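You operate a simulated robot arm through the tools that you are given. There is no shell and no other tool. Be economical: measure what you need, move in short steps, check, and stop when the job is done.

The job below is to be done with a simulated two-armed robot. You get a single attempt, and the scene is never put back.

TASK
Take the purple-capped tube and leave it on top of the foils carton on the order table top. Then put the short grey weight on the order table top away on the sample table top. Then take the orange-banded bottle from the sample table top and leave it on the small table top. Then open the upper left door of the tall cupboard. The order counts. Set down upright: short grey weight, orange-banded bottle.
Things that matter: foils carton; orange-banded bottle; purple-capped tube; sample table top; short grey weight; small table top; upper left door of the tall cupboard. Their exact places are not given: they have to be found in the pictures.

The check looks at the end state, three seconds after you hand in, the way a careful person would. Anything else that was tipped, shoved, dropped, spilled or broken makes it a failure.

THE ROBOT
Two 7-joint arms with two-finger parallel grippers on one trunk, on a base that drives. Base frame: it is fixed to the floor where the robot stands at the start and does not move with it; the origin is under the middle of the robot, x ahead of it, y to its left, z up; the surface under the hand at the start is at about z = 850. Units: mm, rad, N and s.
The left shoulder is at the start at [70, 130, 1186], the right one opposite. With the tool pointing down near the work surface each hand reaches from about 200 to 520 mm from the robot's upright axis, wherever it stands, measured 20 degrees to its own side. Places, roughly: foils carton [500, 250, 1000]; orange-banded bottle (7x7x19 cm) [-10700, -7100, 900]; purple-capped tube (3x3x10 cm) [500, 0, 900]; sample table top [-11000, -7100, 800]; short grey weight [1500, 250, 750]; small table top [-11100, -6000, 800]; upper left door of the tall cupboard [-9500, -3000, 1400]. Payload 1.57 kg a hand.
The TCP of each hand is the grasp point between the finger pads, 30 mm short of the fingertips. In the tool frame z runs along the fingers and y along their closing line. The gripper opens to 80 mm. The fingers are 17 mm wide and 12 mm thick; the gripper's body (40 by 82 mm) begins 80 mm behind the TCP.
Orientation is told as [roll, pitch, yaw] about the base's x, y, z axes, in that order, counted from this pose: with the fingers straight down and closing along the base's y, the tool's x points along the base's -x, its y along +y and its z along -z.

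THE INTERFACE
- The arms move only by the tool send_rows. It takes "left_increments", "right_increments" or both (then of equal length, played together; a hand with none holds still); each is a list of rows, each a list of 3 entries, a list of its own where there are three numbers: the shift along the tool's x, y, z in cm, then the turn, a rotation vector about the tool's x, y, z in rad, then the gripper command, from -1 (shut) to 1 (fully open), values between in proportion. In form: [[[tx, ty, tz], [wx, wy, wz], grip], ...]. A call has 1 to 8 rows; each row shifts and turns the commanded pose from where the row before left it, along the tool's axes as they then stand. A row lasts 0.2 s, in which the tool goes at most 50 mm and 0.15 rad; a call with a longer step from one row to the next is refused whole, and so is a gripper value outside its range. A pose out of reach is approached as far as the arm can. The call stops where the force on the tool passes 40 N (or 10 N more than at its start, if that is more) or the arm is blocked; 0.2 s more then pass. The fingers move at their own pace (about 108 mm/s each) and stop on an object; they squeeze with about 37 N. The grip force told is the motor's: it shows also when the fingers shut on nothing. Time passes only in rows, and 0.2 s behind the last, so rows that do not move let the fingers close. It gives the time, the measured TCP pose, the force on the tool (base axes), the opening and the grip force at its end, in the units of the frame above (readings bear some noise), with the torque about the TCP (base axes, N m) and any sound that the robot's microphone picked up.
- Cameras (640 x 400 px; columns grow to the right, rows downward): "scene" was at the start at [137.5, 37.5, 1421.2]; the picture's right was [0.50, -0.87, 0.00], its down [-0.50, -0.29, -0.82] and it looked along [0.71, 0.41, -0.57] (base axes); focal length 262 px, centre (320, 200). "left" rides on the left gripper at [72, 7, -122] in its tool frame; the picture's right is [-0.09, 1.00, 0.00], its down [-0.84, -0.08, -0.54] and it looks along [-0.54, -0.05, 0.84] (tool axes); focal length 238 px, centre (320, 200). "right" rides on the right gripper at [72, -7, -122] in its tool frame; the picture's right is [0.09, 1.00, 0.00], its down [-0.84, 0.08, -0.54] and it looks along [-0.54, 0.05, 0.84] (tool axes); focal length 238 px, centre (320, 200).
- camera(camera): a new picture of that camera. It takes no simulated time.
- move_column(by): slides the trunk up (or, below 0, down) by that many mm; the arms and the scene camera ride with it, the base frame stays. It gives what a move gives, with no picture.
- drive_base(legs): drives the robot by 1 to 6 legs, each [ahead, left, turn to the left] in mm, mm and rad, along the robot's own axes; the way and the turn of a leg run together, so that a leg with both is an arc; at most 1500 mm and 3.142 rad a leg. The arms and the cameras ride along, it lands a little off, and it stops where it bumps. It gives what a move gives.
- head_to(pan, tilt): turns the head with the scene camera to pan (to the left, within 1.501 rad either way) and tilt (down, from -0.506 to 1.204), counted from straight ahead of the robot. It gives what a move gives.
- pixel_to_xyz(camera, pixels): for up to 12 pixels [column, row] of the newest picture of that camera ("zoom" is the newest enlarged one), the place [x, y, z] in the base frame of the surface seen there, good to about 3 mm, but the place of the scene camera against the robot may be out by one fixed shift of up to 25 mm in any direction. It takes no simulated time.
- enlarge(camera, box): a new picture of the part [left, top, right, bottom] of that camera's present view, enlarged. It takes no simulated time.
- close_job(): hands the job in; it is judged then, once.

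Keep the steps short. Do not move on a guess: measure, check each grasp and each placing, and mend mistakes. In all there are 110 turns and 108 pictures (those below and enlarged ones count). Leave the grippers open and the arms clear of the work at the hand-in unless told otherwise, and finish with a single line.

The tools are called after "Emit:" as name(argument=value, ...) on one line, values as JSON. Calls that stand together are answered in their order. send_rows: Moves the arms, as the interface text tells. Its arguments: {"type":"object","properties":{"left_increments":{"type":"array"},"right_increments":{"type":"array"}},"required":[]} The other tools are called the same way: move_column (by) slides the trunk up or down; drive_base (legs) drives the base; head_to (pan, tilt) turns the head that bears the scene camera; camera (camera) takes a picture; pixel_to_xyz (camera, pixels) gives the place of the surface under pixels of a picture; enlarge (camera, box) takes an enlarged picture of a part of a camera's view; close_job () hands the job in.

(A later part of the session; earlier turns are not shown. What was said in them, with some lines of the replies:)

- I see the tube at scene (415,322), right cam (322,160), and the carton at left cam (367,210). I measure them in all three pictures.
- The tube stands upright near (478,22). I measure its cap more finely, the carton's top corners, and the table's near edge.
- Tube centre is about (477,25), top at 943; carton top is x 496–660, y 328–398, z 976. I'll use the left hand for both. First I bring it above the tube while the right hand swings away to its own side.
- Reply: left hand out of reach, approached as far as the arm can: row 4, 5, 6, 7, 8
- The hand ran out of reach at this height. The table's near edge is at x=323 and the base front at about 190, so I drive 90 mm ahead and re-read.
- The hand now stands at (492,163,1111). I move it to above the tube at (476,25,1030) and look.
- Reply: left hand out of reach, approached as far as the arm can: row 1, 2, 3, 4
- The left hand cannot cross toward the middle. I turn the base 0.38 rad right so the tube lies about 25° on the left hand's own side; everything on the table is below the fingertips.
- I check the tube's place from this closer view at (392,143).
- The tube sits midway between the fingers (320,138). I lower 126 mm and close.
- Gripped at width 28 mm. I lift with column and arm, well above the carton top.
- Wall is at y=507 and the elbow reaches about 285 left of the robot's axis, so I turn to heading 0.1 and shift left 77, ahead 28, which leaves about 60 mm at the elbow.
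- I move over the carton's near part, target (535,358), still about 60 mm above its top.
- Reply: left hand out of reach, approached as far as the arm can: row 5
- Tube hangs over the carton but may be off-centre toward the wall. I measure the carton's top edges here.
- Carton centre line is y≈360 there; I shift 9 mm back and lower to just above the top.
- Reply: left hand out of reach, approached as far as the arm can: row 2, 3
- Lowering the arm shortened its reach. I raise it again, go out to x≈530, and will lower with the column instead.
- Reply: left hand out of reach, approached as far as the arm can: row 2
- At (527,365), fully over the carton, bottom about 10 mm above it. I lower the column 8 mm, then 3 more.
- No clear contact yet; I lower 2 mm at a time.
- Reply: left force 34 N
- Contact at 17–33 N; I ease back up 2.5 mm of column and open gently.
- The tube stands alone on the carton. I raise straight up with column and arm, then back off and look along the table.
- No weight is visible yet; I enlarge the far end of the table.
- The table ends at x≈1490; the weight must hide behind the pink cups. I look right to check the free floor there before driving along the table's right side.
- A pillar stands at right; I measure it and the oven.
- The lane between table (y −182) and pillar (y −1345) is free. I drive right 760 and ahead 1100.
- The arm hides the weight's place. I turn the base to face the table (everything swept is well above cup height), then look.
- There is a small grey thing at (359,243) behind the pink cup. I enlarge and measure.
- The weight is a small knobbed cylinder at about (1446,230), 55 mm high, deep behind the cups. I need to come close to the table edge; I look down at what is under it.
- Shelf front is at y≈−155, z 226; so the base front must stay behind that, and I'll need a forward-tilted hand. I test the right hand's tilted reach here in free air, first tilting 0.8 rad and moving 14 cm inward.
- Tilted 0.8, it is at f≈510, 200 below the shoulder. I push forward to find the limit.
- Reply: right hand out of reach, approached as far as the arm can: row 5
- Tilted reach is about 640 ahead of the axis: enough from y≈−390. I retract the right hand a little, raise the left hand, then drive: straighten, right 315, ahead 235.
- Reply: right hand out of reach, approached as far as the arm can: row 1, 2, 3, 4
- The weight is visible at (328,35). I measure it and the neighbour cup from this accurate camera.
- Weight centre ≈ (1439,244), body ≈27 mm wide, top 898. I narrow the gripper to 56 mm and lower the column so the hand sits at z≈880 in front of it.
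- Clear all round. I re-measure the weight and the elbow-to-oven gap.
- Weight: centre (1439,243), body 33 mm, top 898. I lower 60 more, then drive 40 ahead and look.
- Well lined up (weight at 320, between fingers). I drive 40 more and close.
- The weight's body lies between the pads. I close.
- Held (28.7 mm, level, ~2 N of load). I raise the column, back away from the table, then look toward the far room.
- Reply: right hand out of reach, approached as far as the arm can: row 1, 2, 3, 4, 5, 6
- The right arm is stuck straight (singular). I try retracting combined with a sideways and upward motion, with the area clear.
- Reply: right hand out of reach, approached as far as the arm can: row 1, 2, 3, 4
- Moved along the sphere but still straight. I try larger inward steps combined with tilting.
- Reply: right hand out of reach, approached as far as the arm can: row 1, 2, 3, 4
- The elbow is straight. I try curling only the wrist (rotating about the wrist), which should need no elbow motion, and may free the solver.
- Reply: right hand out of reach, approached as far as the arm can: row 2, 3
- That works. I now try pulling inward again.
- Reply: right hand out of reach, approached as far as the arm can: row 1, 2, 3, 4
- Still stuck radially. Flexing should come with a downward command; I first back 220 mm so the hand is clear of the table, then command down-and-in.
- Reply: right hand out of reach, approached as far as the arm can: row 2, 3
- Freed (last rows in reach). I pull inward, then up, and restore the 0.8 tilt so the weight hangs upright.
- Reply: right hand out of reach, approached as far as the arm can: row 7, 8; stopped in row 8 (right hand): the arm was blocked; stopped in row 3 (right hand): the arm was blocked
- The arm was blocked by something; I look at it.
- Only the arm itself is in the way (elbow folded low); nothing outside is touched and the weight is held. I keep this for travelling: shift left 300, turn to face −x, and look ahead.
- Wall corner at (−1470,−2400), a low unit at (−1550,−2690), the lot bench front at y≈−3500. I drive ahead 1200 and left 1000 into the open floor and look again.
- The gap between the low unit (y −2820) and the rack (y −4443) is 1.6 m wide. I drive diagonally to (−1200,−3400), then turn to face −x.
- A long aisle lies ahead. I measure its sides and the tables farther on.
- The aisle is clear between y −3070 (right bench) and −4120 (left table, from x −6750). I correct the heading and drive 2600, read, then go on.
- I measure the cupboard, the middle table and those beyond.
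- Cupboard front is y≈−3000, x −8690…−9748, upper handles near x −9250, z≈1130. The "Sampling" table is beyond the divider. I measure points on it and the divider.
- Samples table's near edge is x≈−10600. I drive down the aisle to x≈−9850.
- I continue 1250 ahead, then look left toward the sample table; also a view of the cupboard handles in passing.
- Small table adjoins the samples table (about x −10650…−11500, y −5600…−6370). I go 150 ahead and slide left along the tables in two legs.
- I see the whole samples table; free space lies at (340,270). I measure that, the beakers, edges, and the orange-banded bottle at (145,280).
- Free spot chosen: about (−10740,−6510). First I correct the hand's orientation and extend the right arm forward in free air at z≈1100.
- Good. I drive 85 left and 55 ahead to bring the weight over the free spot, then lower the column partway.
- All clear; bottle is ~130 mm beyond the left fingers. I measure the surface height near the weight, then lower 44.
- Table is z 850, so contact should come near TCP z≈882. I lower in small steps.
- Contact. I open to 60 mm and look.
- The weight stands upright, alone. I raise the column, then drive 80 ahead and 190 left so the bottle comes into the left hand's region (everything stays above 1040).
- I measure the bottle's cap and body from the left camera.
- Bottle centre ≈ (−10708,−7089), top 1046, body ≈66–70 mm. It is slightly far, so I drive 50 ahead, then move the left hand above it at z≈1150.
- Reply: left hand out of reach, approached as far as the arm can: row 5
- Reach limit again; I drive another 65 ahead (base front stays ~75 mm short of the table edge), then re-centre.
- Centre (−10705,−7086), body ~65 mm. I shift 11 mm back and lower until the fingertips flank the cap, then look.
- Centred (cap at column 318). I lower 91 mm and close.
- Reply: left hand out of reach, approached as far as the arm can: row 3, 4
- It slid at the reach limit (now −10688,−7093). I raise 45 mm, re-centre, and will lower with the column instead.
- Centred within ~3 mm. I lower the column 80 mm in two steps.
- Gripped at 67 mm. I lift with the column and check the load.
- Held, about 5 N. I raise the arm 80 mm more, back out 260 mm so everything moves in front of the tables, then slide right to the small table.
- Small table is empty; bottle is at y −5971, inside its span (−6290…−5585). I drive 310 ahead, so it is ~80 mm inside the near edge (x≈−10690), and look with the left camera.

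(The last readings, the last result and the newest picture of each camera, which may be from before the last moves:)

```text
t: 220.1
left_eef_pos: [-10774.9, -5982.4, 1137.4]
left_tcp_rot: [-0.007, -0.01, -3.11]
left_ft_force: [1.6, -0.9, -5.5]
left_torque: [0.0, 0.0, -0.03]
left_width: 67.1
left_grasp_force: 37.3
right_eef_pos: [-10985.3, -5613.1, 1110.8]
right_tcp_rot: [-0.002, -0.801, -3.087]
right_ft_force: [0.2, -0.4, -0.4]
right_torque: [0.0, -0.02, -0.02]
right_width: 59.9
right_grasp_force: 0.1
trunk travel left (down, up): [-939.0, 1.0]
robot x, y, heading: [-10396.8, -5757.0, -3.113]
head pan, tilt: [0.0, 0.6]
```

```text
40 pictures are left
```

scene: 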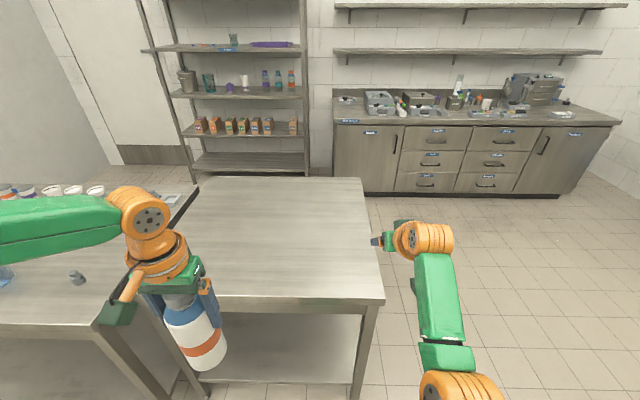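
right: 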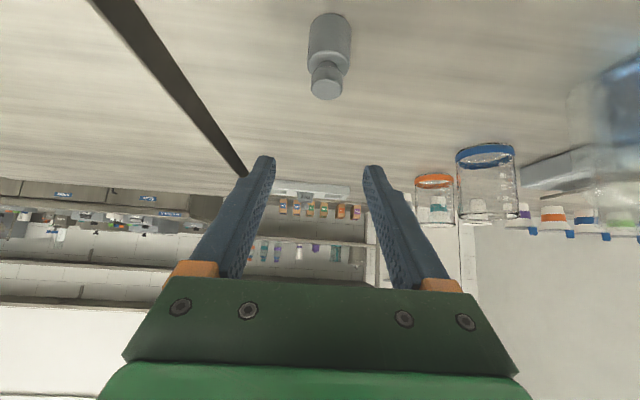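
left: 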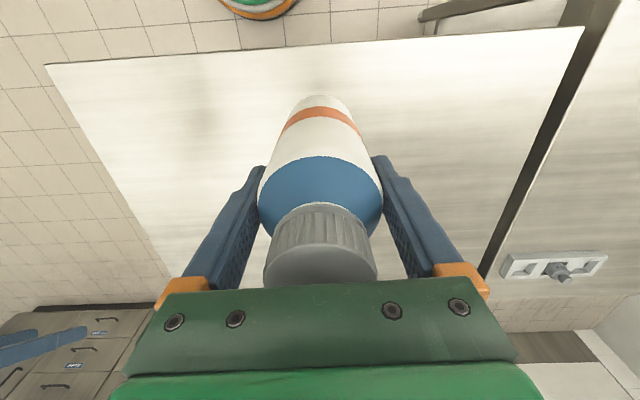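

Emit:
pixel_to_xyz(camera="left", pixels=[[320, 55], [310, 47], [380, 60], [240, 100], [430, 150], [560, 32], [60, 65]])

Emit:
move_column(by=-150)

Emit:
camera(camera="left")

```text
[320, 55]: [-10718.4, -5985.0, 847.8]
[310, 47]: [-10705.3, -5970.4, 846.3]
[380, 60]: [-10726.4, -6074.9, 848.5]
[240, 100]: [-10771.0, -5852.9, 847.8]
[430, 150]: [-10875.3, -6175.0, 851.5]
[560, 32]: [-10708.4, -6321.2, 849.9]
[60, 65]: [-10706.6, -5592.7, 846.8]
```

```text
t: 221.8
left_eef_pos: [-10776.6, -5981.9, 985.8]
left_tcp_rot: [-0.007, -0.005, -3.111]
left_ft_force: [0.3, 0.7, -6.0]
left_torque: [-0.01, 0.02, 0.01]
left_width: 66.8
left_grasp_force: 37.1
right_eef_pos: [-10987.4, -5612.9, 959.4]
right_tcp_rot: [-0.001, -0.798, -3.086]
right_ft_force: [-0.3, 0.2, 0.1]
right_torque: [0.01, -0.04, 0.01]
right_width: 60.0
right_grasp_force: 0.1
trunk travel left (down, up): [-789.0, 151.0]
robot x, y, heading: [-10400.9, -5759.4, -3.111]
head pan, tilt: [0.0, 0.6]
```

```text
39 pictures are left
```

left: 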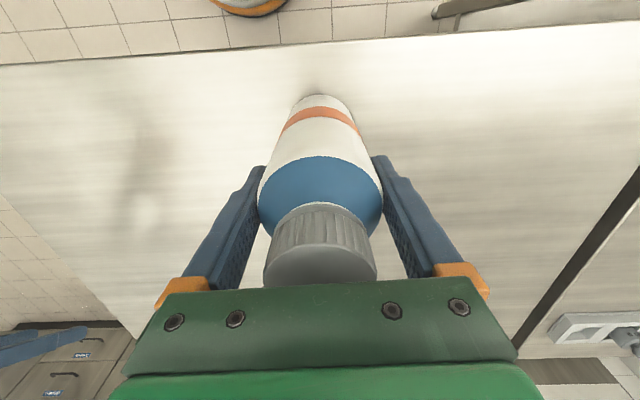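

Bottle's foot is ~38 mm inside the edge; contact expected near TCP z 978. I lower in small steps.

Emit:
move_column(by=-6)

Emit:
move_column(by=-2)

```text
t: 222.4
left_eef_pos: [-10777.1, -5984.2, 979.8]
left_tcp_rot: [-0.005, -0.007, -3.11]
left_ft_force: [-0.3, 0.2, -4.7]
left_torque: [-0.02, 0.0, -0.01]
left_width: 67.3
left_grasp_force: 37.0
right_eef_pos: [-10988.8, -5612.9, 953.0]
right_tcp_rot: [-0.002, -0.798, -3.087]
right_ft_force: [0.9, 0.0, 0.2]
right_torque: [-0.01, 0.0, -0.01]
right_width: 60.1
right_grasp_force: 0.0
trunk travel left (down, up): [-783.0, 157.0]
robot x, y, heading: [-10400.4, -5759.9, -3.114]
head pan, tilt: [0.0, 0.6]
```

```text
t: 222.9
left_eef_pos: [-10777.6, -5982.3, 979.0]
left_tcp_rot: [-0.004, -0.005, -3.11]
left_ft_force: [-0.4, 0.5, -5.9]
left_torque: [-0.02, 0.0, -0.02]
left_width: 67.1
left_grasp_force: 37.0
right_eef_pos: [-10987.8, -5612.1, 950.8]
right_tcp_rot: [-0.003, -0.798, -3.087]
right_ft_force: [0.2, 0.3, 1.1]
right_torque: [-0.02, 0.03, -0.01]
right_width: 60.1
right_grasp_force: 0.1
trunk travel left (down, up): [-781.0, 159.0]
robot x, y, heading: [-10400.9, -5756.9, -3.11]
head pan, tilt: [0.0, 0.6]
```

Emit:
move_column(by=-1)

Emit:
move_column(by=-1)

Emit:
move_column(by=-1)

```text
t: 223.4
left_eef_pos: [-10777.3, -5982.9, 977.9]
left_tcp_rot: [-0.005, -0.005, -3.11]
left_ft_force: [0.2, -0.2, -4.5]
left_torque: [0.0, -0.03, 0.01]
left_width: 67.3
left_grasp_force: 37.6
right_eef_pos: [-10988.5, -5614.2, 948.7]
right_tcp_rot: [-0.001, -0.797, -3.088]
right_ft_force: [-0.2, -0.3, 0.6]
right_torque: [-0.03, 0.01, -0.03]
right_width: 60.1
right_grasp_force: 0.0
trunk travel left (down, up): [-780.0, 160.0]
robot x, y, heading: [-10400.2, -5761.2, -3.107]
head pan, tilt: [0.0, 0.6]
```

```text
t: 223.9
left_eef_pos: [-10777.6, -5982.6, 976.0]
left_tcp_rot: [-0.005, -0.006, -3.109]
left_ft_force: [-0.3, -0.5, -4.5]
left_torque: [-0.01, -0.01, -0.02]
left_width: 67.1
left_grasp_force: 37.1
right_eef_pos: [-10988.3, -5613.6, 948.4]
right_tcp_rot: [-0.002, -0.797, -3.086]
right_ft_force: [0.8, -0.2, -0.3]
right_torque: [0.01, -0.01, 0.02]
right_width: 60.2
right_grasp_force: 0.1
trunk travel left (down, up): [-779.0, 161.0]
robot x, y, heading: [-10397.6, -5758.7, -3.11]
head pan, tilt: [0.0, 0.6]
```

```text
t: 224.4
left_eef_pos: [-10777.0, -5982.9, 975.6]
left_tcp_rot: [-0.005, -0.006, -3.11]
left_ft_force: [-0.3, -0.1, -3.0]
left_torque: [-0.13, 0.01, 0.02]
left_width: 67.2
left_grasp_force: 37.3
right_eef_pos: [-10987.3, -5613.7, 946.5]
right_tcp_rot: [0.0, -0.799, -3.087]
right_ft_force: [-0.1, -0.2, -0.4]
right_torque: [0.0, 0.01, -0.02]
right_width: 60.1
right_grasp_force: 0.0
trunk travel left (down, up): [-778.0, 162.0]
robot x, y, heading: [-10399.6, -5758.2, -3.115]
head pan, tilt: [0.0, 0.6]
```

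Load is dropping; one more millimetre, then open.

Emit:
move_column(by=-0.8)

Emit:
send_rows(left_increments=[[[0, 0, 0], [0, 0, 0], 0.75], [[0, 0, 0], [0, 0, 0], 0.85], [[0, 0, 0], [0, 0, 0], 1], [[0, 0, 0], [0, 0, 0], 1]])

Emit:
camera(camera="left")

```text
t: 225.0
left_eef_pos: [-10775.1, -5982.2, 976.5]
left_tcp_rot: [-0.005, -0.008, -3.11]
left_ft_force: [-2.7, -2.6, 5.8]
left_torque: [-0.6, 0.17, -0.1]
left_width: 67.3
left_grasp_force: 36.9
right_eef_pos: [-10987.0, -5612.5, 946.9]
right_tcp_rot: [-0.002, -0.799, -3.087]
right_ft_force: [0.1, 0.7, -1.1]
right_torque: [0.03, -0.01, -0.03]
right_width: 60.5
right_grasp_force: 0.1
trunk travel left (down, up): [-777.0, 163.0]
robot x, y, heading: [-10398.7, -5757.7, -3.11]
head pan, tilt: [0.0, 0.6]
```

```text
t: 226.0
left_eef_pos: [-10775.7, -5981.1, 974.5]
left_tcp_rot: [-0.005, -0.009, -3.11]
left_ft_force: [-0.2, -0.1, -0.5]
left_torque: [0.0, 0.03, 0.04]
left_width: 80.1
left_grasp_force: 0.1
right_eef_pos: [-10987.8, -5613.2, 947.6]
right_tcp_rot: [-0.001, -0.799, -3.087]
right_ft_force: [-0.1, -0.2, 0.6]
right_torque: [0.0, 0.04, -0.02]
right_width: 60.1
right_grasp_force: 0.1
trunk travel left (down, up): [-777.0, 163.0]
robot x, y, heading: [-10397.7, -5757.9, -3.11]
head pan, tilt: [0.0, 0.6]
```

```text
38 pictures are left
```

left: 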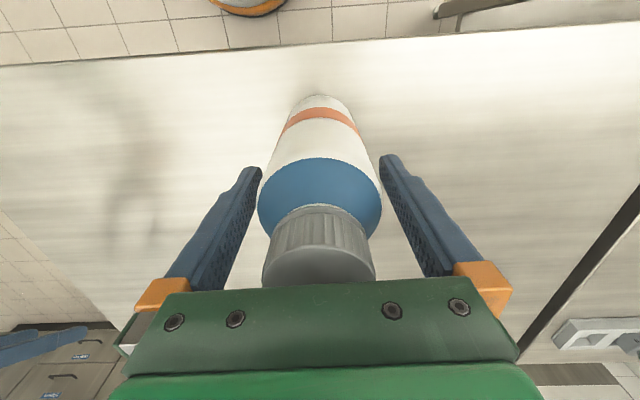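

Released and standing. I raise the column fully and back out.

Emit:
move_column(by=160)

Emit:
drive_base(legs=[[-330, 0, 0]])

Emit:
camera(camera="scene")

```text
t: 227.8
left_eef_pos: [-10776.1, -5983.1, 1134.7]
left_tcp_rot: [-0.005, -0.007, -3.11]
left_ft_force: [-0.1, -0.3, 0.3]
left_torque: [0.0, -0.02, 0.01]
left_width: 80.1
left_grasp_force: 0.0
right_eef_pos: [-10988.8, -5613.0, 1107.5]
right_tcp_rot: [-0.001, -0.799, -3.088]
right_ft_force: [0.0, -0.2, 0.0]
right_torque: [-0.03, 0.01, 0.0]
right_width: 60.1
right_grasp_force: 0.0
trunk travel left (down, up): [-937.0, 3.0]
robot x, y, heading: [-10396.9, -5758.6, -3.109]
head pan, tilt: [0.0, 0.6]
```

```text
t: 230.0
left_eef_pos: [-10445.5, -5969.5, 1133.9]
left_tcp_rot: [-0.004, -0.005, -3.119]
left_ft_force: [-0.1, 0.5, -0.6]
left_torque: [0.01, -0.01, -0.02]
left_width: 80.1
left_grasp_force: 0.0
right_eef_pos: [-10653.7, -5597.8, 1105.8]
right_tcp_rot: [-0.002, -0.798, -3.098]
right_ft_force: [-0.9, 0.3, -0.3]
right_torque: [-0.01, 0.01, 0.0]
right_width: 59.7
right_grasp_force: 0.0
trunk travel left (down, up): [-937.0, 3.0]
robot x, y, heading: [-10063.7, -5747.7, -3.12]
head pan, tilt: [0.0, 0.6]
```

```text
37 pictures are left
```

scene: 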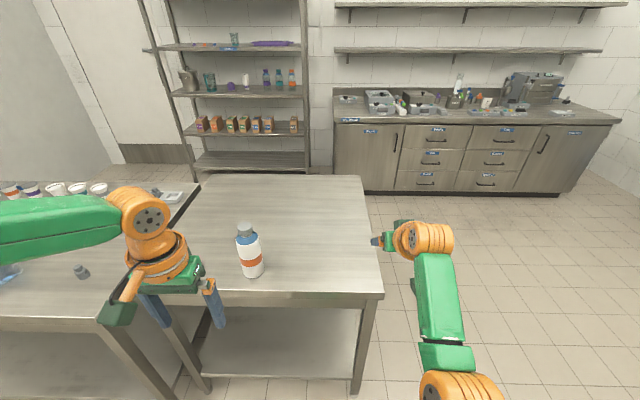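

Both placed well: bottle on the small table, weight on the samples table. Now the cupboard: I slide right ~1850 to y≈−3900, then turn to face +y.

Emit:
drive_base(legs=[[0, 0, -0.02], [0, -925, 0], [0, -925, 0]])

Emit:
head_to(pan=-1.3, tilt=0.2)

Emit:
camera(camera="scene")

```text
t: 239.8
left_eef_pos: [-10454.9, -4092.1, 1134.2]
left_tcp_rot: [-0.007, -0.006, -3.132]
left_ft_force: [0.7, -0.3, 0.1]
left_torque: [0.05, -0.03, 0.01]
left_width: 79.8
left_grasp_force: 0.0
right_eef_pos: [-10660.4, -3718.6, 1107.7]
right_tcp_rot: [-0.003, -0.799, -3.108]
right_ft_force: [-0.6, 0.2, -1.0]
right_torque: [0.02, -0.03, 0.02]
right_width: 60.2
right_grasp_force: 0.1
trunk travel left (down, up): [-937.0, 3.0]
robot x, y, heading: [-10075.9, -3874.9, -3.131]
head pan, tilt: [0.0, 0.6]
```

```text
t: 241.2
left_eef_pos: [-10456.2, -4090.6, 1134.9]
left_tcp_rot: [-0.005, -0.005, -3.131]
left_ft_force: [0.4, -0.1, 0.2]
left_torque: [-0.03, -0.01, 0.04]
left_width: 80.1
left_grasp_force: 0.1
right_eef_pos: [-10660.4, -3717.3, 1108.4]
right_tcp_rot: [0.0, -0.799, -3.108]
right_ft_force: [-0.5, -0.2, 0.2]
right_torque: [0.02, 0.03, 0.01]
right_width: 59.8
right_grasp_force: 0.0
trunk travel left (down, up): [-937.0, 3.0]
robot x, y, heading: [-10073.5, -3879.5, -3.129]
head pan, tilt: [-1.3, 0.201]
```

```text
36 pictures are left
```

scene: 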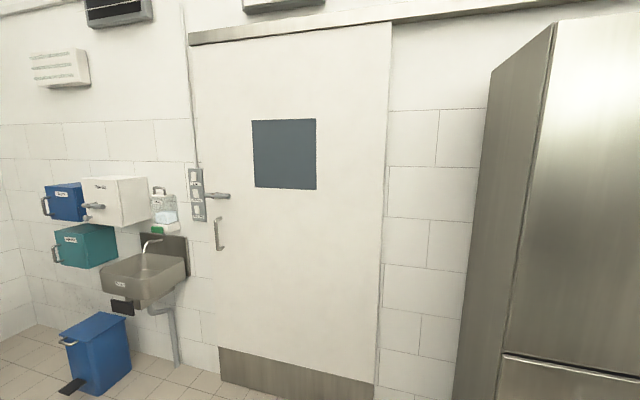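

Clear. I turn right to face +y and slide right 640 to stand before the left doors.

Emit:
drive_base(legs=[[0, 0, -1.583], [0, -600, 0]])

Emit:
head_to(pan=0.0, tilt=0.3)

Emit:
camera(camera="scene")

```text
t: 248.4
left_eef_pos: [-9695.7, -3494.9, 1134.1]
left_tcp_rot: [-0.007, -0.007, 1.563]
left_ft_force: [-0.6, 0.2, -0.3]
left_torque: [0.01, -0.04, 0.0]
left_width: 80.2
left_grasp_force: 0.0
right_eef_pos: [-9317.9, -3297.4, 1107.0]
right_tcp_rot: [-0.004, -0.799, 1.587]
right_ft_force: [0.7, -0.6, -0.3]
right_torque: [0.04, -0.03, 0.0]
right_width: 60.1
right_grasp_force: 0.1
trunk travel left (down, up): [-937.0, 3.0]
robot x, y, heading: [-9483.7, -3879.4, 1.565]
head pan, tilt: [-1.3, 0.201]
```

```text
t: 249.9
left_eef_pos: [-9694.4, -3495.9, 1134.2]
left_tcp_rot: [-0.005, -0.007, 1.563]
left_ft_force: [-0.5, 0.6, -0.4]
left_torque: [-0.01, -0.02, -0.02]
left_width: 80.2
left_grasp_force: 0.0
right_eef_pos: [-9316.0, -3298.0, 1107.7]
right_tcp_rot: [-0.002, -0.797, 1.586]
right_ft_force: [0.2, 0.0, -0.4]
right_torque: [0.0, 0.0, 0.0]
right_width: 59.9
right_grasp_force: 0.2
trunk travel left (down, up): [-937.0, 3.0]
robot x, y, heading: [-9481.1, -3881.7, 1.562]
head pan, tilt: [0.0, 0.3]
```

```text
35 pictures are left
```

scene: 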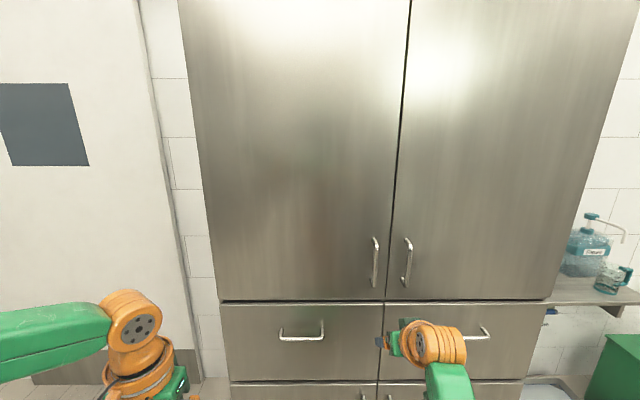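

Emit:
enlarge(camera="scene", box=[330, 220, 450, 300])

Emit:
pixel_to_xyz(camera="scene", pixels=[[376, 262], [374, 240], [375, 284], [388, 270], [220, 300], [300, 200], [216, 270], [384, 300], [185, 20]])

```text
5.00 times, centred on (390, 260) of scene
```

zoom: 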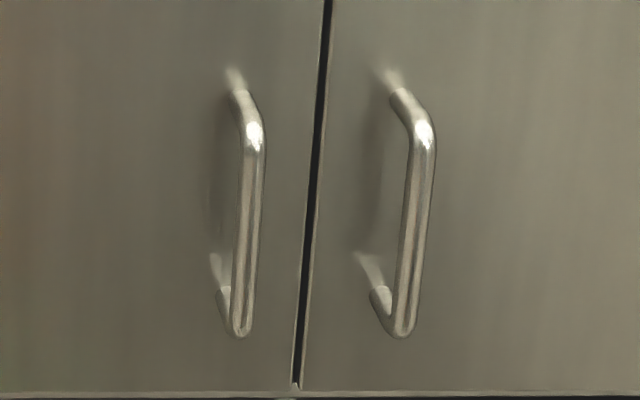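

```text
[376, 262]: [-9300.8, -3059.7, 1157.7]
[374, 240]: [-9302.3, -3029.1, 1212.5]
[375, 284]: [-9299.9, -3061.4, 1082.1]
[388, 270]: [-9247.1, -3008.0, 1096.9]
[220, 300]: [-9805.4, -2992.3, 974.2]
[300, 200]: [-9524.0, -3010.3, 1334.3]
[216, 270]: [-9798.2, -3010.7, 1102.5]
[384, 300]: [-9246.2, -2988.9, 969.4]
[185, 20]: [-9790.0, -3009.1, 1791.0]
```

Left door's handle: vertical bar at x≈−9300, y≈−3060, z 1085–1210; hinge at x≈−9800. I tilt the right hand to horizontal, raising it 9 cm meanwhile.

Emit:
send_rows(right_increments=[[[-1.15, 0, -1.11], [0, -0.128, 0], 0.5], [[-1.28, 0, -0.96], [0, -0.128, 0], 0.5], [[-1.4, 0, -0.78], [0, -0.128, 0], 0.5], [[-1.48, 0, -0.61], [0, -0.128, 0], 0.5], [[-1.55, 0, -0.41], [0, -0.128, 0], 0.5], [[-1.59, 0, -0.21], [0, -0.13, 0], 0.5], [[0, 0, 0], [0, 0, 0], 0.5]])

Emit:
camera(camera="right")

```text
t: 251.5
left_eef_pos: [-9693.9, -3494.5, 1133.8]
left_tcp_rot: [-0.007, -0.008, 1.563]
left_ft_force: [0.5, 0.3, 0.8]
left_torque: [0.02, 0.03, 0.03]
left_width: 79.8
left_grasp_force: 0.0
right_eef_pos: [-9316.6, -3299.0, 1204.1]
right_tcp_rot: [-1.419, -1.569, 3.003]
right_ft_force: [0.3, -0.5, -1.1]
right_torque: [0.04, -0.03, 0.0]
right_width: 60.2
right_grasp_force: 0.1
trunk travel left (down, up): [-937.0, 3.0]
robot x, y, heading: [-9484.9, -3878.4, 1.564]
head pan, tilt: [0.0, 0.3]
```

```text
33 pictures are left
```

right: 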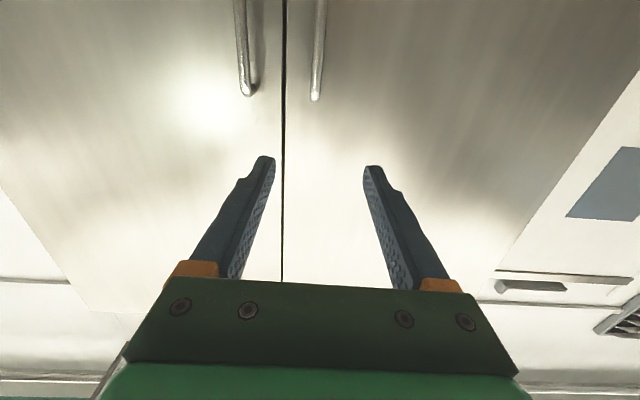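

Hand is horizontal (this view is upside-down); the left door's handle is the bar at (318,50). I measure it.

Emit:
pixel_to_xyz(camera="right", pixels=[[320, 20], [318, 50], [316, 85], [317, 97], [245, 70], [300, 120], [340, 150], [283, 60], [316, 10]])

```text
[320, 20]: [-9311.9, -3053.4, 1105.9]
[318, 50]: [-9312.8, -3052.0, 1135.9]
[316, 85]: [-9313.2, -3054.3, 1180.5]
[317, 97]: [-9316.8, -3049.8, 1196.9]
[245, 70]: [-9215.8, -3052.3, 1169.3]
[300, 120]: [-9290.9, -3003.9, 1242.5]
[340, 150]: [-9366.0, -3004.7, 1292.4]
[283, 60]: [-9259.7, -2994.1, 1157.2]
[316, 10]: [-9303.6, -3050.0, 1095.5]
```

Bar centre ≈ (−9313,−3047), z 1095–1200; door face y −3004. I lower the column 62, pull the left hand back 8 cm, and drive ahead 200.

Emit:
send_rows(left_increments=[[[2, 0, -1], [0, 0, 0], 1], [[2, 0, -1], [0, 0, 0], 1], [[2, 0, -1], [0, 0, 0], 1], [[2, 0, -1], [0, 0, 0], 1]])

Emit:
move_column(by=-60)

Emit:
drive_base(legs=[[0, 0, 0.006], [195, 0, 0]])

Emit:
camera(camera="right")

```text
t: 252.5
left_eef_pos: [-9693.4, -3577.5, 1175.1]
left_tcp_rot: [-0.005, -0.007, 1.565]
left_ft_force: [-0.2, 0.1, -0.6]
left_torque: [0.03, 0.03, 0.0]
left_width: 80.1
left_grasp_force: 0.0
right_eef_pos: [-9316.6, -3301.0, 1204.4]
right_tcp_rot: [-0.946, -1.569, 2.53]
right_ft_force: [0.3, 0.3, -0.6]
right_torque: [0.02, 0.03, 0.05]
right_width: 60.2
right_grasp_force: 0.1
trunk travel left (down, up): [-937.0, 3.0]
robot x, y, heading: [-9483.8, -3881.1, 1.56]
head pan, tilt: [0.0, 0.3]
```

```text
t: 253.5
left_eef_pos: [-9693.0, -3575.4, 1116.3]
left_tcp_rot: [-0.006, -0.008, 1.563]
left_ft_force: [0.5, -0.1, 0.1]
left_torque: [-0.04, 0.0, -0.01]
left_width: 80.0
left_grasp_force: 0.0
right_eef_pos: [-9316.4, -3299.7, 1144.8]
right_tcp_rot: [-0.516, -1.568, 2.101]
right_ft_force: [0.1, -0.2, 0.0]
right_torque: [0.01, -0.03, 0.01]
right_width: 59.9
right_grasp_force: 0.0
trunk travel left (down, up): [-877.0, 63.0]
robot x, y, heading: [-9487.5, -3876.1, 1.56]
head pan, tilt: [0.0, 0.3]
```

```text
t: 255.4
left_eef_pos: [-9695.9, -3382.1, 1116.6]
left_tcp_rot: [-0.003, -0.011, 1.57]
left_ft_force: [1.1, -0.3, -0.1]
left_torque: [0.03, 0.03, -0.01]
left_width: 80.0
left_grasp_force: 0.1
right_eef_pos: [-9320.2, -3101.8, 1147.4]
right_tcp_rot: [-2.578, -1.57, -2.114]
right_ft_force: [-0.7, -0.4, 0.5]
right_torque: [0.0, 0.0, 0.01]
right_width: 60.0
right_grasp_force: 0.0
trunk travel left (down, up): [-877.0, 63.0]
robot x, y, heading: [-9484.3, -3683.3, 1.571]
head pan, tilt: [0.0, 0.3]
```

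```text
32 pictures are left
```

right: 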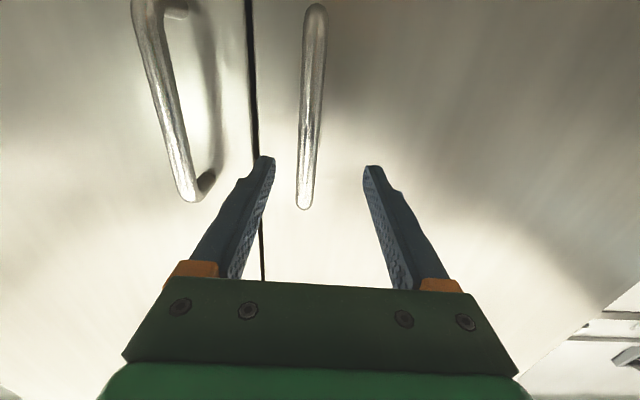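

Emit:
pixel_to_xyz(camera="right", pixels=[[306, 170], [310, 100], [304, 203], [314, 20], [290, 180], [330, 230], [350, 120], [255, 150]])

```text
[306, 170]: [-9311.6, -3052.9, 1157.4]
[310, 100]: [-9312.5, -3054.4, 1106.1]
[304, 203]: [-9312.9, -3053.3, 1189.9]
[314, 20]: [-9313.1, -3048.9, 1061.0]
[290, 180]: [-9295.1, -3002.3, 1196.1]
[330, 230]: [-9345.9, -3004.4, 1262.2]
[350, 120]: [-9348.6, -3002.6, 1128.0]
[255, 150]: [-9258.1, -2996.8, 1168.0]
```

Bar spans z 1061–1197 at x −9312.5. I shift the hand 7.5 mm right and drive ahead 47.

Emit:
send_rows(right_increments=[[[0, -0.75, 0], [0, 0, 0], 0.5], [[0, 0, 0], [0, 0, 0], 0.5]])

Emit:
drive_base(legs=[[46, 0, 0]])

Emit:
camera(camera="right")

```text
t: 256.0
left_eef_pos: [-9695.1, -3379.8, 1115.7]
left_tcp_rot: [-0.007, -0.008, 1.572]
left_ft_force: [0.8, -0.4, -0.8]
left_torque: [0.01, 0.02, 0.01]
left_width: 80.0
left_grasp_force: 0.0
right_eef_pos: [-9312.1, -3100.7, 1143.7]
right_tcp_rot: [-1.17, -1.569, 2.763]
right_ft_force: [0.3, -0.9, 0.0]
right_torque: [-0.03, 0.0, -0.01]
right_width: 60.1
right_grasp_force: 0.1
trunk travel left (down, up): [-877.0, 63.0]
robot x, y, heading: [-9487.6, -3680.9, 1.572]
head pan, tilt: [0.0, 0.3]
```

```text
t: 256.9
left_eef_pos: [-9695.2, -3338.1, 1118.2]
left_tcp_rot: [-0.007, -0.016, 1.57]
left_ft_force: [-0.1, -0.5, -0.4]
left_torque: [0.12, 0.01, 0.01]
left_width: 80.0
left_grasp_force: 0.1
right_eef_pos: [-9311.7, -3058.4, 1149.1]
right_tcp_rot: [-2.933, -1.566, -1.759]
right_ft_force: [-0.5, -1.1, -0.2]
right_torque: [-0.02, 0.03, -0.02]
right_width: 60.1
right_grasp_force: 0.0
trunk travel left (down, up): [-877.0, 63.0]
robot x, y, heading: [-9483.0, -3635.6, 1.57]
head pan, tilt: [0.0, 0.3]
```

```text
31 pictures are left
```

right: 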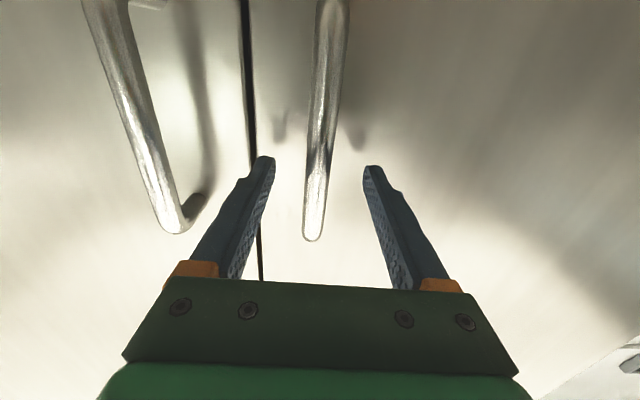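

Bar is between the pads. I close on it.

Emit:
send_rows(right_increments=[[[0, 0, 0], [0, 0, 0], -1], [[0, 0, 0], [0, 0, 0], -1], [[0, 0, 0], [0, 0, 0], -1]])

```text
t: 257.7
left_eef_pos: [-9693.7, -3328.3, 1114.8]
left_tcp_rot: [-0.003, -0.005, 1.571]
left_ft_force: [-0.4, 0.9, -0.2]
left_torque: [-0.04, 0.01, 0.0]
left_width: 80.0
left_grasp_force: 0.0
right_eef_pos: [-9311.1, -3050.2, 1142.4]
right_tcp_rot: [0.032, -1.566, 1.559]
right_ft_force: [3.0, 0.7, -3.9]
right_torque: [-0.54, -0.04, -0.01]
right_width: 15.6
right_grasp_force: 32.0
trunk travel left (down, up): [-877.0, 63.0]
robot x, y, heading: [-9483.4, -3638.4, 1.57]
head pan, tilt: [0.0, 0.3]
```

Gripped the bar. I now swing the robot rigidly about the hinge (≈ −9812, −3000): first a small 0.08 rad arc.

Emit:
drive_base(legs=[[-26, 51, -0.08]])

Emit:
camera(camera="right")

```text
t: 258.7
left_eef_pos: [-9720.1, -3335.9, 1115.5]
left_tcp_rot: [-0.004, -0.005, 1.49]
left_ft_force: [0.4, 0.9, 0.1]
left_torque: [0.02, 0.01, -0.01]
left_width: 80.0
left_grasp_force: 0.0
right_eef_pos: [-9315.6, -3087.3, 1142.9]
right_tcp_rot: [0.469, -1.568, 1.04]
right_ft_force: [4.1, -0.6, -6.9]
right_torque: [0.73, -0.08, -0.06]
right_width: 15.6
right_grasp_force: 31.4
trunk travel left (down, up): [-877.0, 63.0]
robot x, y, heading: [-9538.3, -3658.9, 1.491]
head pan, tilt: [0.0, 0.3]
```

```text
30 pictures are left
```

right: 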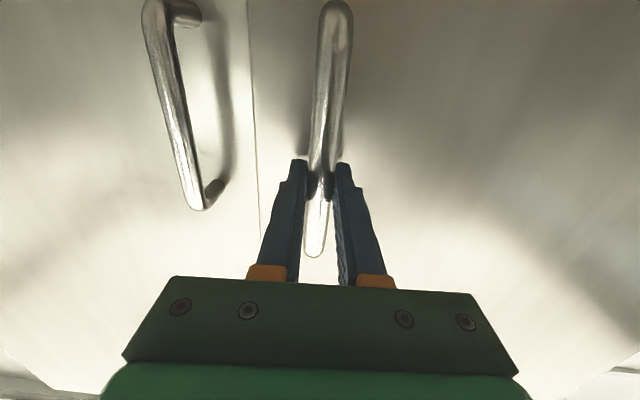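

Forces are small and the bar came along ~37 mm. I continue with two 0.15 rad arcs.

Emit:
drive_base(legs=[[-49, 95, -0.15], [-49, 95, -0.15]])

Emit:
camera(camera="scene")

```text
t: 260.6
left_eef_pos: [-9821.2, -3350.7, 1115.3]
left_tcp_rot: [-0.002, -0.007, 1.198]
left_ft_force: [-0.5, -0.5, 0.0]
left_torque: [0.01, 0.03, 0.01]
left_width: 79.9
left_grasp_force: 0.0
right_eef_pos: [-9362.6, -3229.9, 1143.0]
right_tcp_rot: [1.16, -1.566, 0.056]
right_ft_force: [4.4, -2.8, -8.8]
right_torque: [0.66, -0.28, -0.09]
right_width: 15.7
right_grasp_force: 31.4
trunk travel left (down, up): [-877.0, 63.0]
robot x, y, heading: [-9736.3, -3708.3, 1.198]
head pan, tilt: [0.0, 0.3]
```

```text
29 pictures are left
```

scene: 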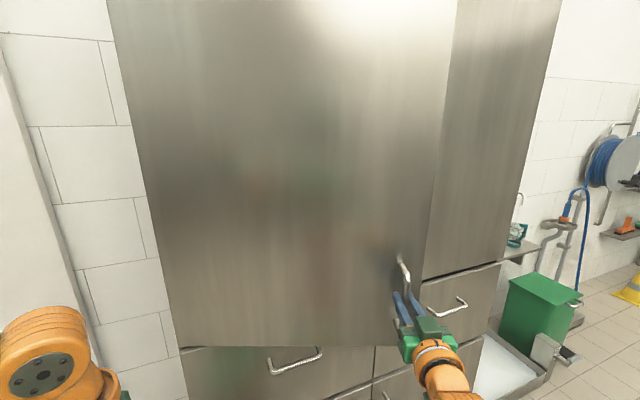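

The door is about 0.37 rad open and follows well. I continue with three more arcs.

Emit:
drive_base(legs=[[-49, 95, -0.15], [-49, 95, -0.15], [-49, 95, -0.15]])

```text
t: 263.4
left_eef_pos: [-9969.7, -3311.1, 1114.2]
left_tcp_rot: [-0.006, -0.004, 0.744]
left_ft_force: [-0.1, 0.7, -0.5]
left_torque: [-0.01, -0.03, -0.02]
left_width: 79.9
left_grasp_force: 0.1
right_eef_pos: [-9506.0, -3403.2, 1143.0]
right_tcp_rot: [-1.163, -1.568, 1.926]
right_ft_force: [-4.0, 4.9, -10.3]
right_torque: [0.58, -0.38, -0.04]
right_width: 15.6
right_grasp_force: 31.7
trunk travel left (down, up): [-877.0, 63.0]
robot x, y, heading: [-10052.3, -3677.7, 0.744]
head pan, tilt: [0.0, 0.3]
```

0.83 rad open. Three more arcs.

Emit:
drive_base(legs=[[-49, 95, -0.15], [-49, 95, -0.15], [-49, 95, -0.15]])

Emit:
camera(camera="right")

Emit:
camera(camera="scene")

```text
t: 266.1
left_eef_pos: [-10083.1, -3212.3, 1114.4]
left_tcp_rot: [-0.008, -0.004, 0.292]
left_ft_force: [-0.1, 0.8, -0.5]
left_torque: [-0.02, 0.01, 0.01]
left_width: 80.0
left_grasp_force: 0.1
right_eef_pos: [-9707.2, -3499.0, 1144.0]
right_tcp_rot: [-1.979, -1.57, 2.29]
right_ft_force: [-0.1, 4.2, -10.0]
right_torque: [0.29, -0.59, -0.05]
right_width: 15.6
right_grasp_force: 31.4
trunk travel left (down, up): [-877.0, 63.0]
robot x, y, heading: [-10315.4, -3506.1, 0.293]
head pan, tilt: [0.0, 0.3]
```

```text
28 pictures are left
```

right: 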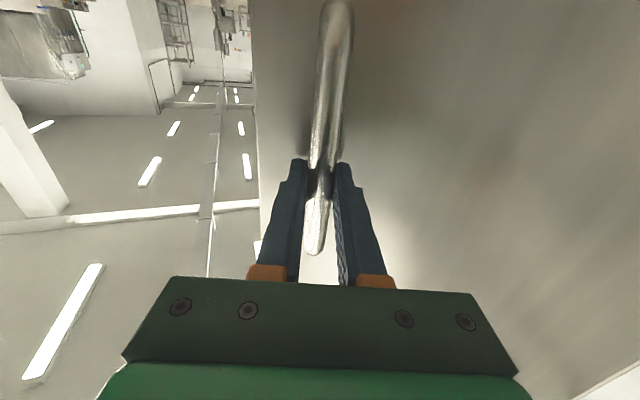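

```text
27 pictures are left
```

scene: 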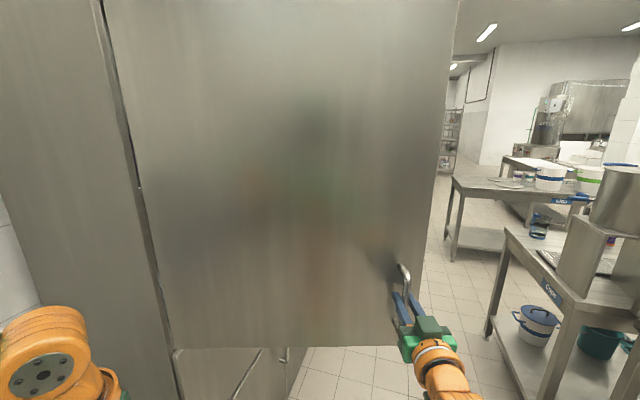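

Door is ~73° open. One more 0.15 arc, then release and back straight off.

Emit:
drive_base(legs=[[-49, 95, -0.15]])

Emit:
send_rows(right_increments=[[[0, 0, 0], [0, 0, 0], 0.3], [[0, 0, 0], [0, 0, 0], 0.6], [[0, 0, 0], [0, 0, 0], 0.6]])

Emit:
drive_base(legs=[[-150, 0, 0], [-150, 0, 0]])

Emit:
camera(camera="scene")

```text
t: 267.3
left_eef_pos: [-10113.5, -3169.9, 1114.8]
left_tcp_rot: [-0.003, -0.006, 0.145]
left_ft_force: [-0.7, -0.1, -0.8]
left_torque: [-0.04, 0.02, 0.0]
left_width: 80.1
left_grasp_force: 0.1
right_eef_pos: [-9780.3, -3509.1, 1144.6]
right_tcp_rot: [2.548, -1.569, -2.383]
right_ft_force: [0.5, -2.8, -7.9]
right_torque: [0.09, -0.65, -0.09]
right_width: 15.6
right_grasp_force: 31.1
trunk travel left (down, up): [-877.0, 63.0]
robot x, y, heading: [-10384.4, -3420.0, 0.143]
head pan, tilt: [0.0, 0.3]
```

```text
t: 268.1
left_eef_pos: [-10114.1, -3169.1, 1115.5]
left_tcp_rot: [-0.006, -0.006, 0.145]
left_ft_force: [0.4, 0.7, 0.3]
left_torque: [-0.03, -0.01, 0.02]
left_width: 80.3
left_grasp_force: 0.0
right_eef_pos: [-9783.3, -3507.8, 1145.9]
right_tcp_rot: [-3.073, -1.565, -3.047]
right_ft_force: [0.3, -0.8, -0.5]
right_torque: [0.0, -0.01, 0.03]
right_width: 64.1
right_grasp_force: 0.1
trunk travel left (down, up): [-877.0, 63.0]
robot x, y, heading: [-10384.8, -3423.9, 0.144]
head pan, tilt: [0.0, 0.3]
```

```text
t: 270.4
left_eef_pos: [-10410.1, -3211.6, 1114.1]
left_tcp_rot: [-0.004, -0.004, 0.148]
left_ft_force: [0.4, -0.1, 0.5]
left_torque: [-0.01, 0.0, -0.02]
left_width: 79.9
left_grasp_force: 0.0
right_eef_pos: [-10077.3, -3549.5, 1144.7]
right_tcp_rot: [-3.024, -1.569, -3.093]
right_ft_force: [0.5, 0.5, 0.6]
right_torque: [0.0, 0.02, 0.03]
right_width: 63.9
right_grasp_force: 0.0
trunk travel left (down, up): [-877.0, 63.0]
robot x, y, heading: [-10681.3, -3464.0, 0.146]
head pan, tilt: [0.0, 0.3]
```

```text
26 pictures are left
```

scene: 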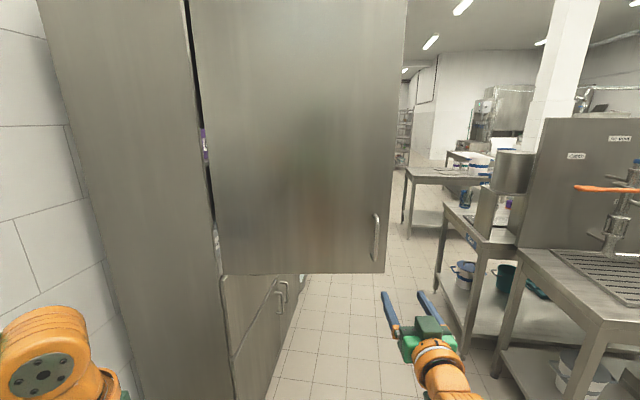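

The door stays open at about 80°, hands clear. I open the right gripper fully and check with one last view that the door holds.

Emit:
send_rows(right_increments=[[[0, 0, 0], [0, 0, 0], 1], [[0, 0, 0], [0, 0, 0], 1], [[0, 0, 0], [0, 0, 0], 1]])

Emit:
camera(camera="scene")

Emit:
pixel_to_xyz(camera="scene", pixels=[[220, 150], [385, 150], [300, 200]])

```text
t: 271.2
left_eef_pos: [-10413.7, -3210.9, 1115.2]
left_tcp_rot: [-0.005, -0.006, 0.145]
left_ft_force: [-0.4, 0.1, 0.2]
left_torque: [0.01, 0.02, -0.02]
left_width: 80.0
left_grasp_force: 0.0
right_eef_pos: [-10080.4, -3549.7, 1146.2]
right_tcp_rot: [-3.074, -1.566, -3.04]
right_ft_force: [0.1, -0.2, -0.3]
right_torque: [0.01, 0.02, -0.01]
right_width: 79.8
right_grasp_force: 0.1
trunk travel left (down, up): [-877.0, 63.0]
robot x, y, heading: [-10679.1, -3464.6, 0.142]
head pan, tilt: [0.0, 0.3]
```

```text
25 pictures are left
```

scene: 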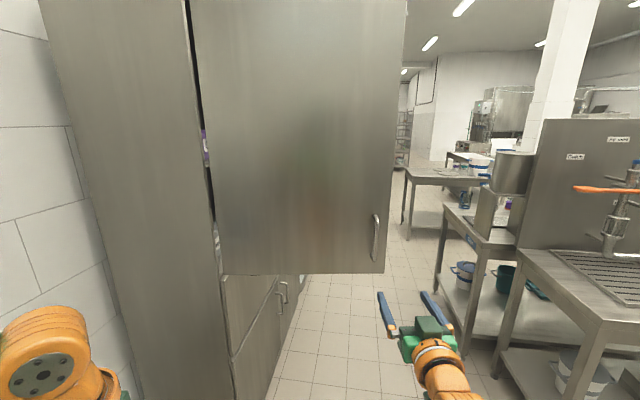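

```text
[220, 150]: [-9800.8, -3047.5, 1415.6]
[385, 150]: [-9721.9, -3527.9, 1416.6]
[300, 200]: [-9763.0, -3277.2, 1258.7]
```

The door stands still at about 80° open, and the grippers are empty and open. I hand in.

Emit:
close_job()

```text
The job is handed in.
```

All four steps were done in the order given: the purple-capped tube stands on the foils carton, the short grey weight is upright on the sample table, the orange-banded bottle is upright on the small table, and the upper left cupboard door is about 80° open.
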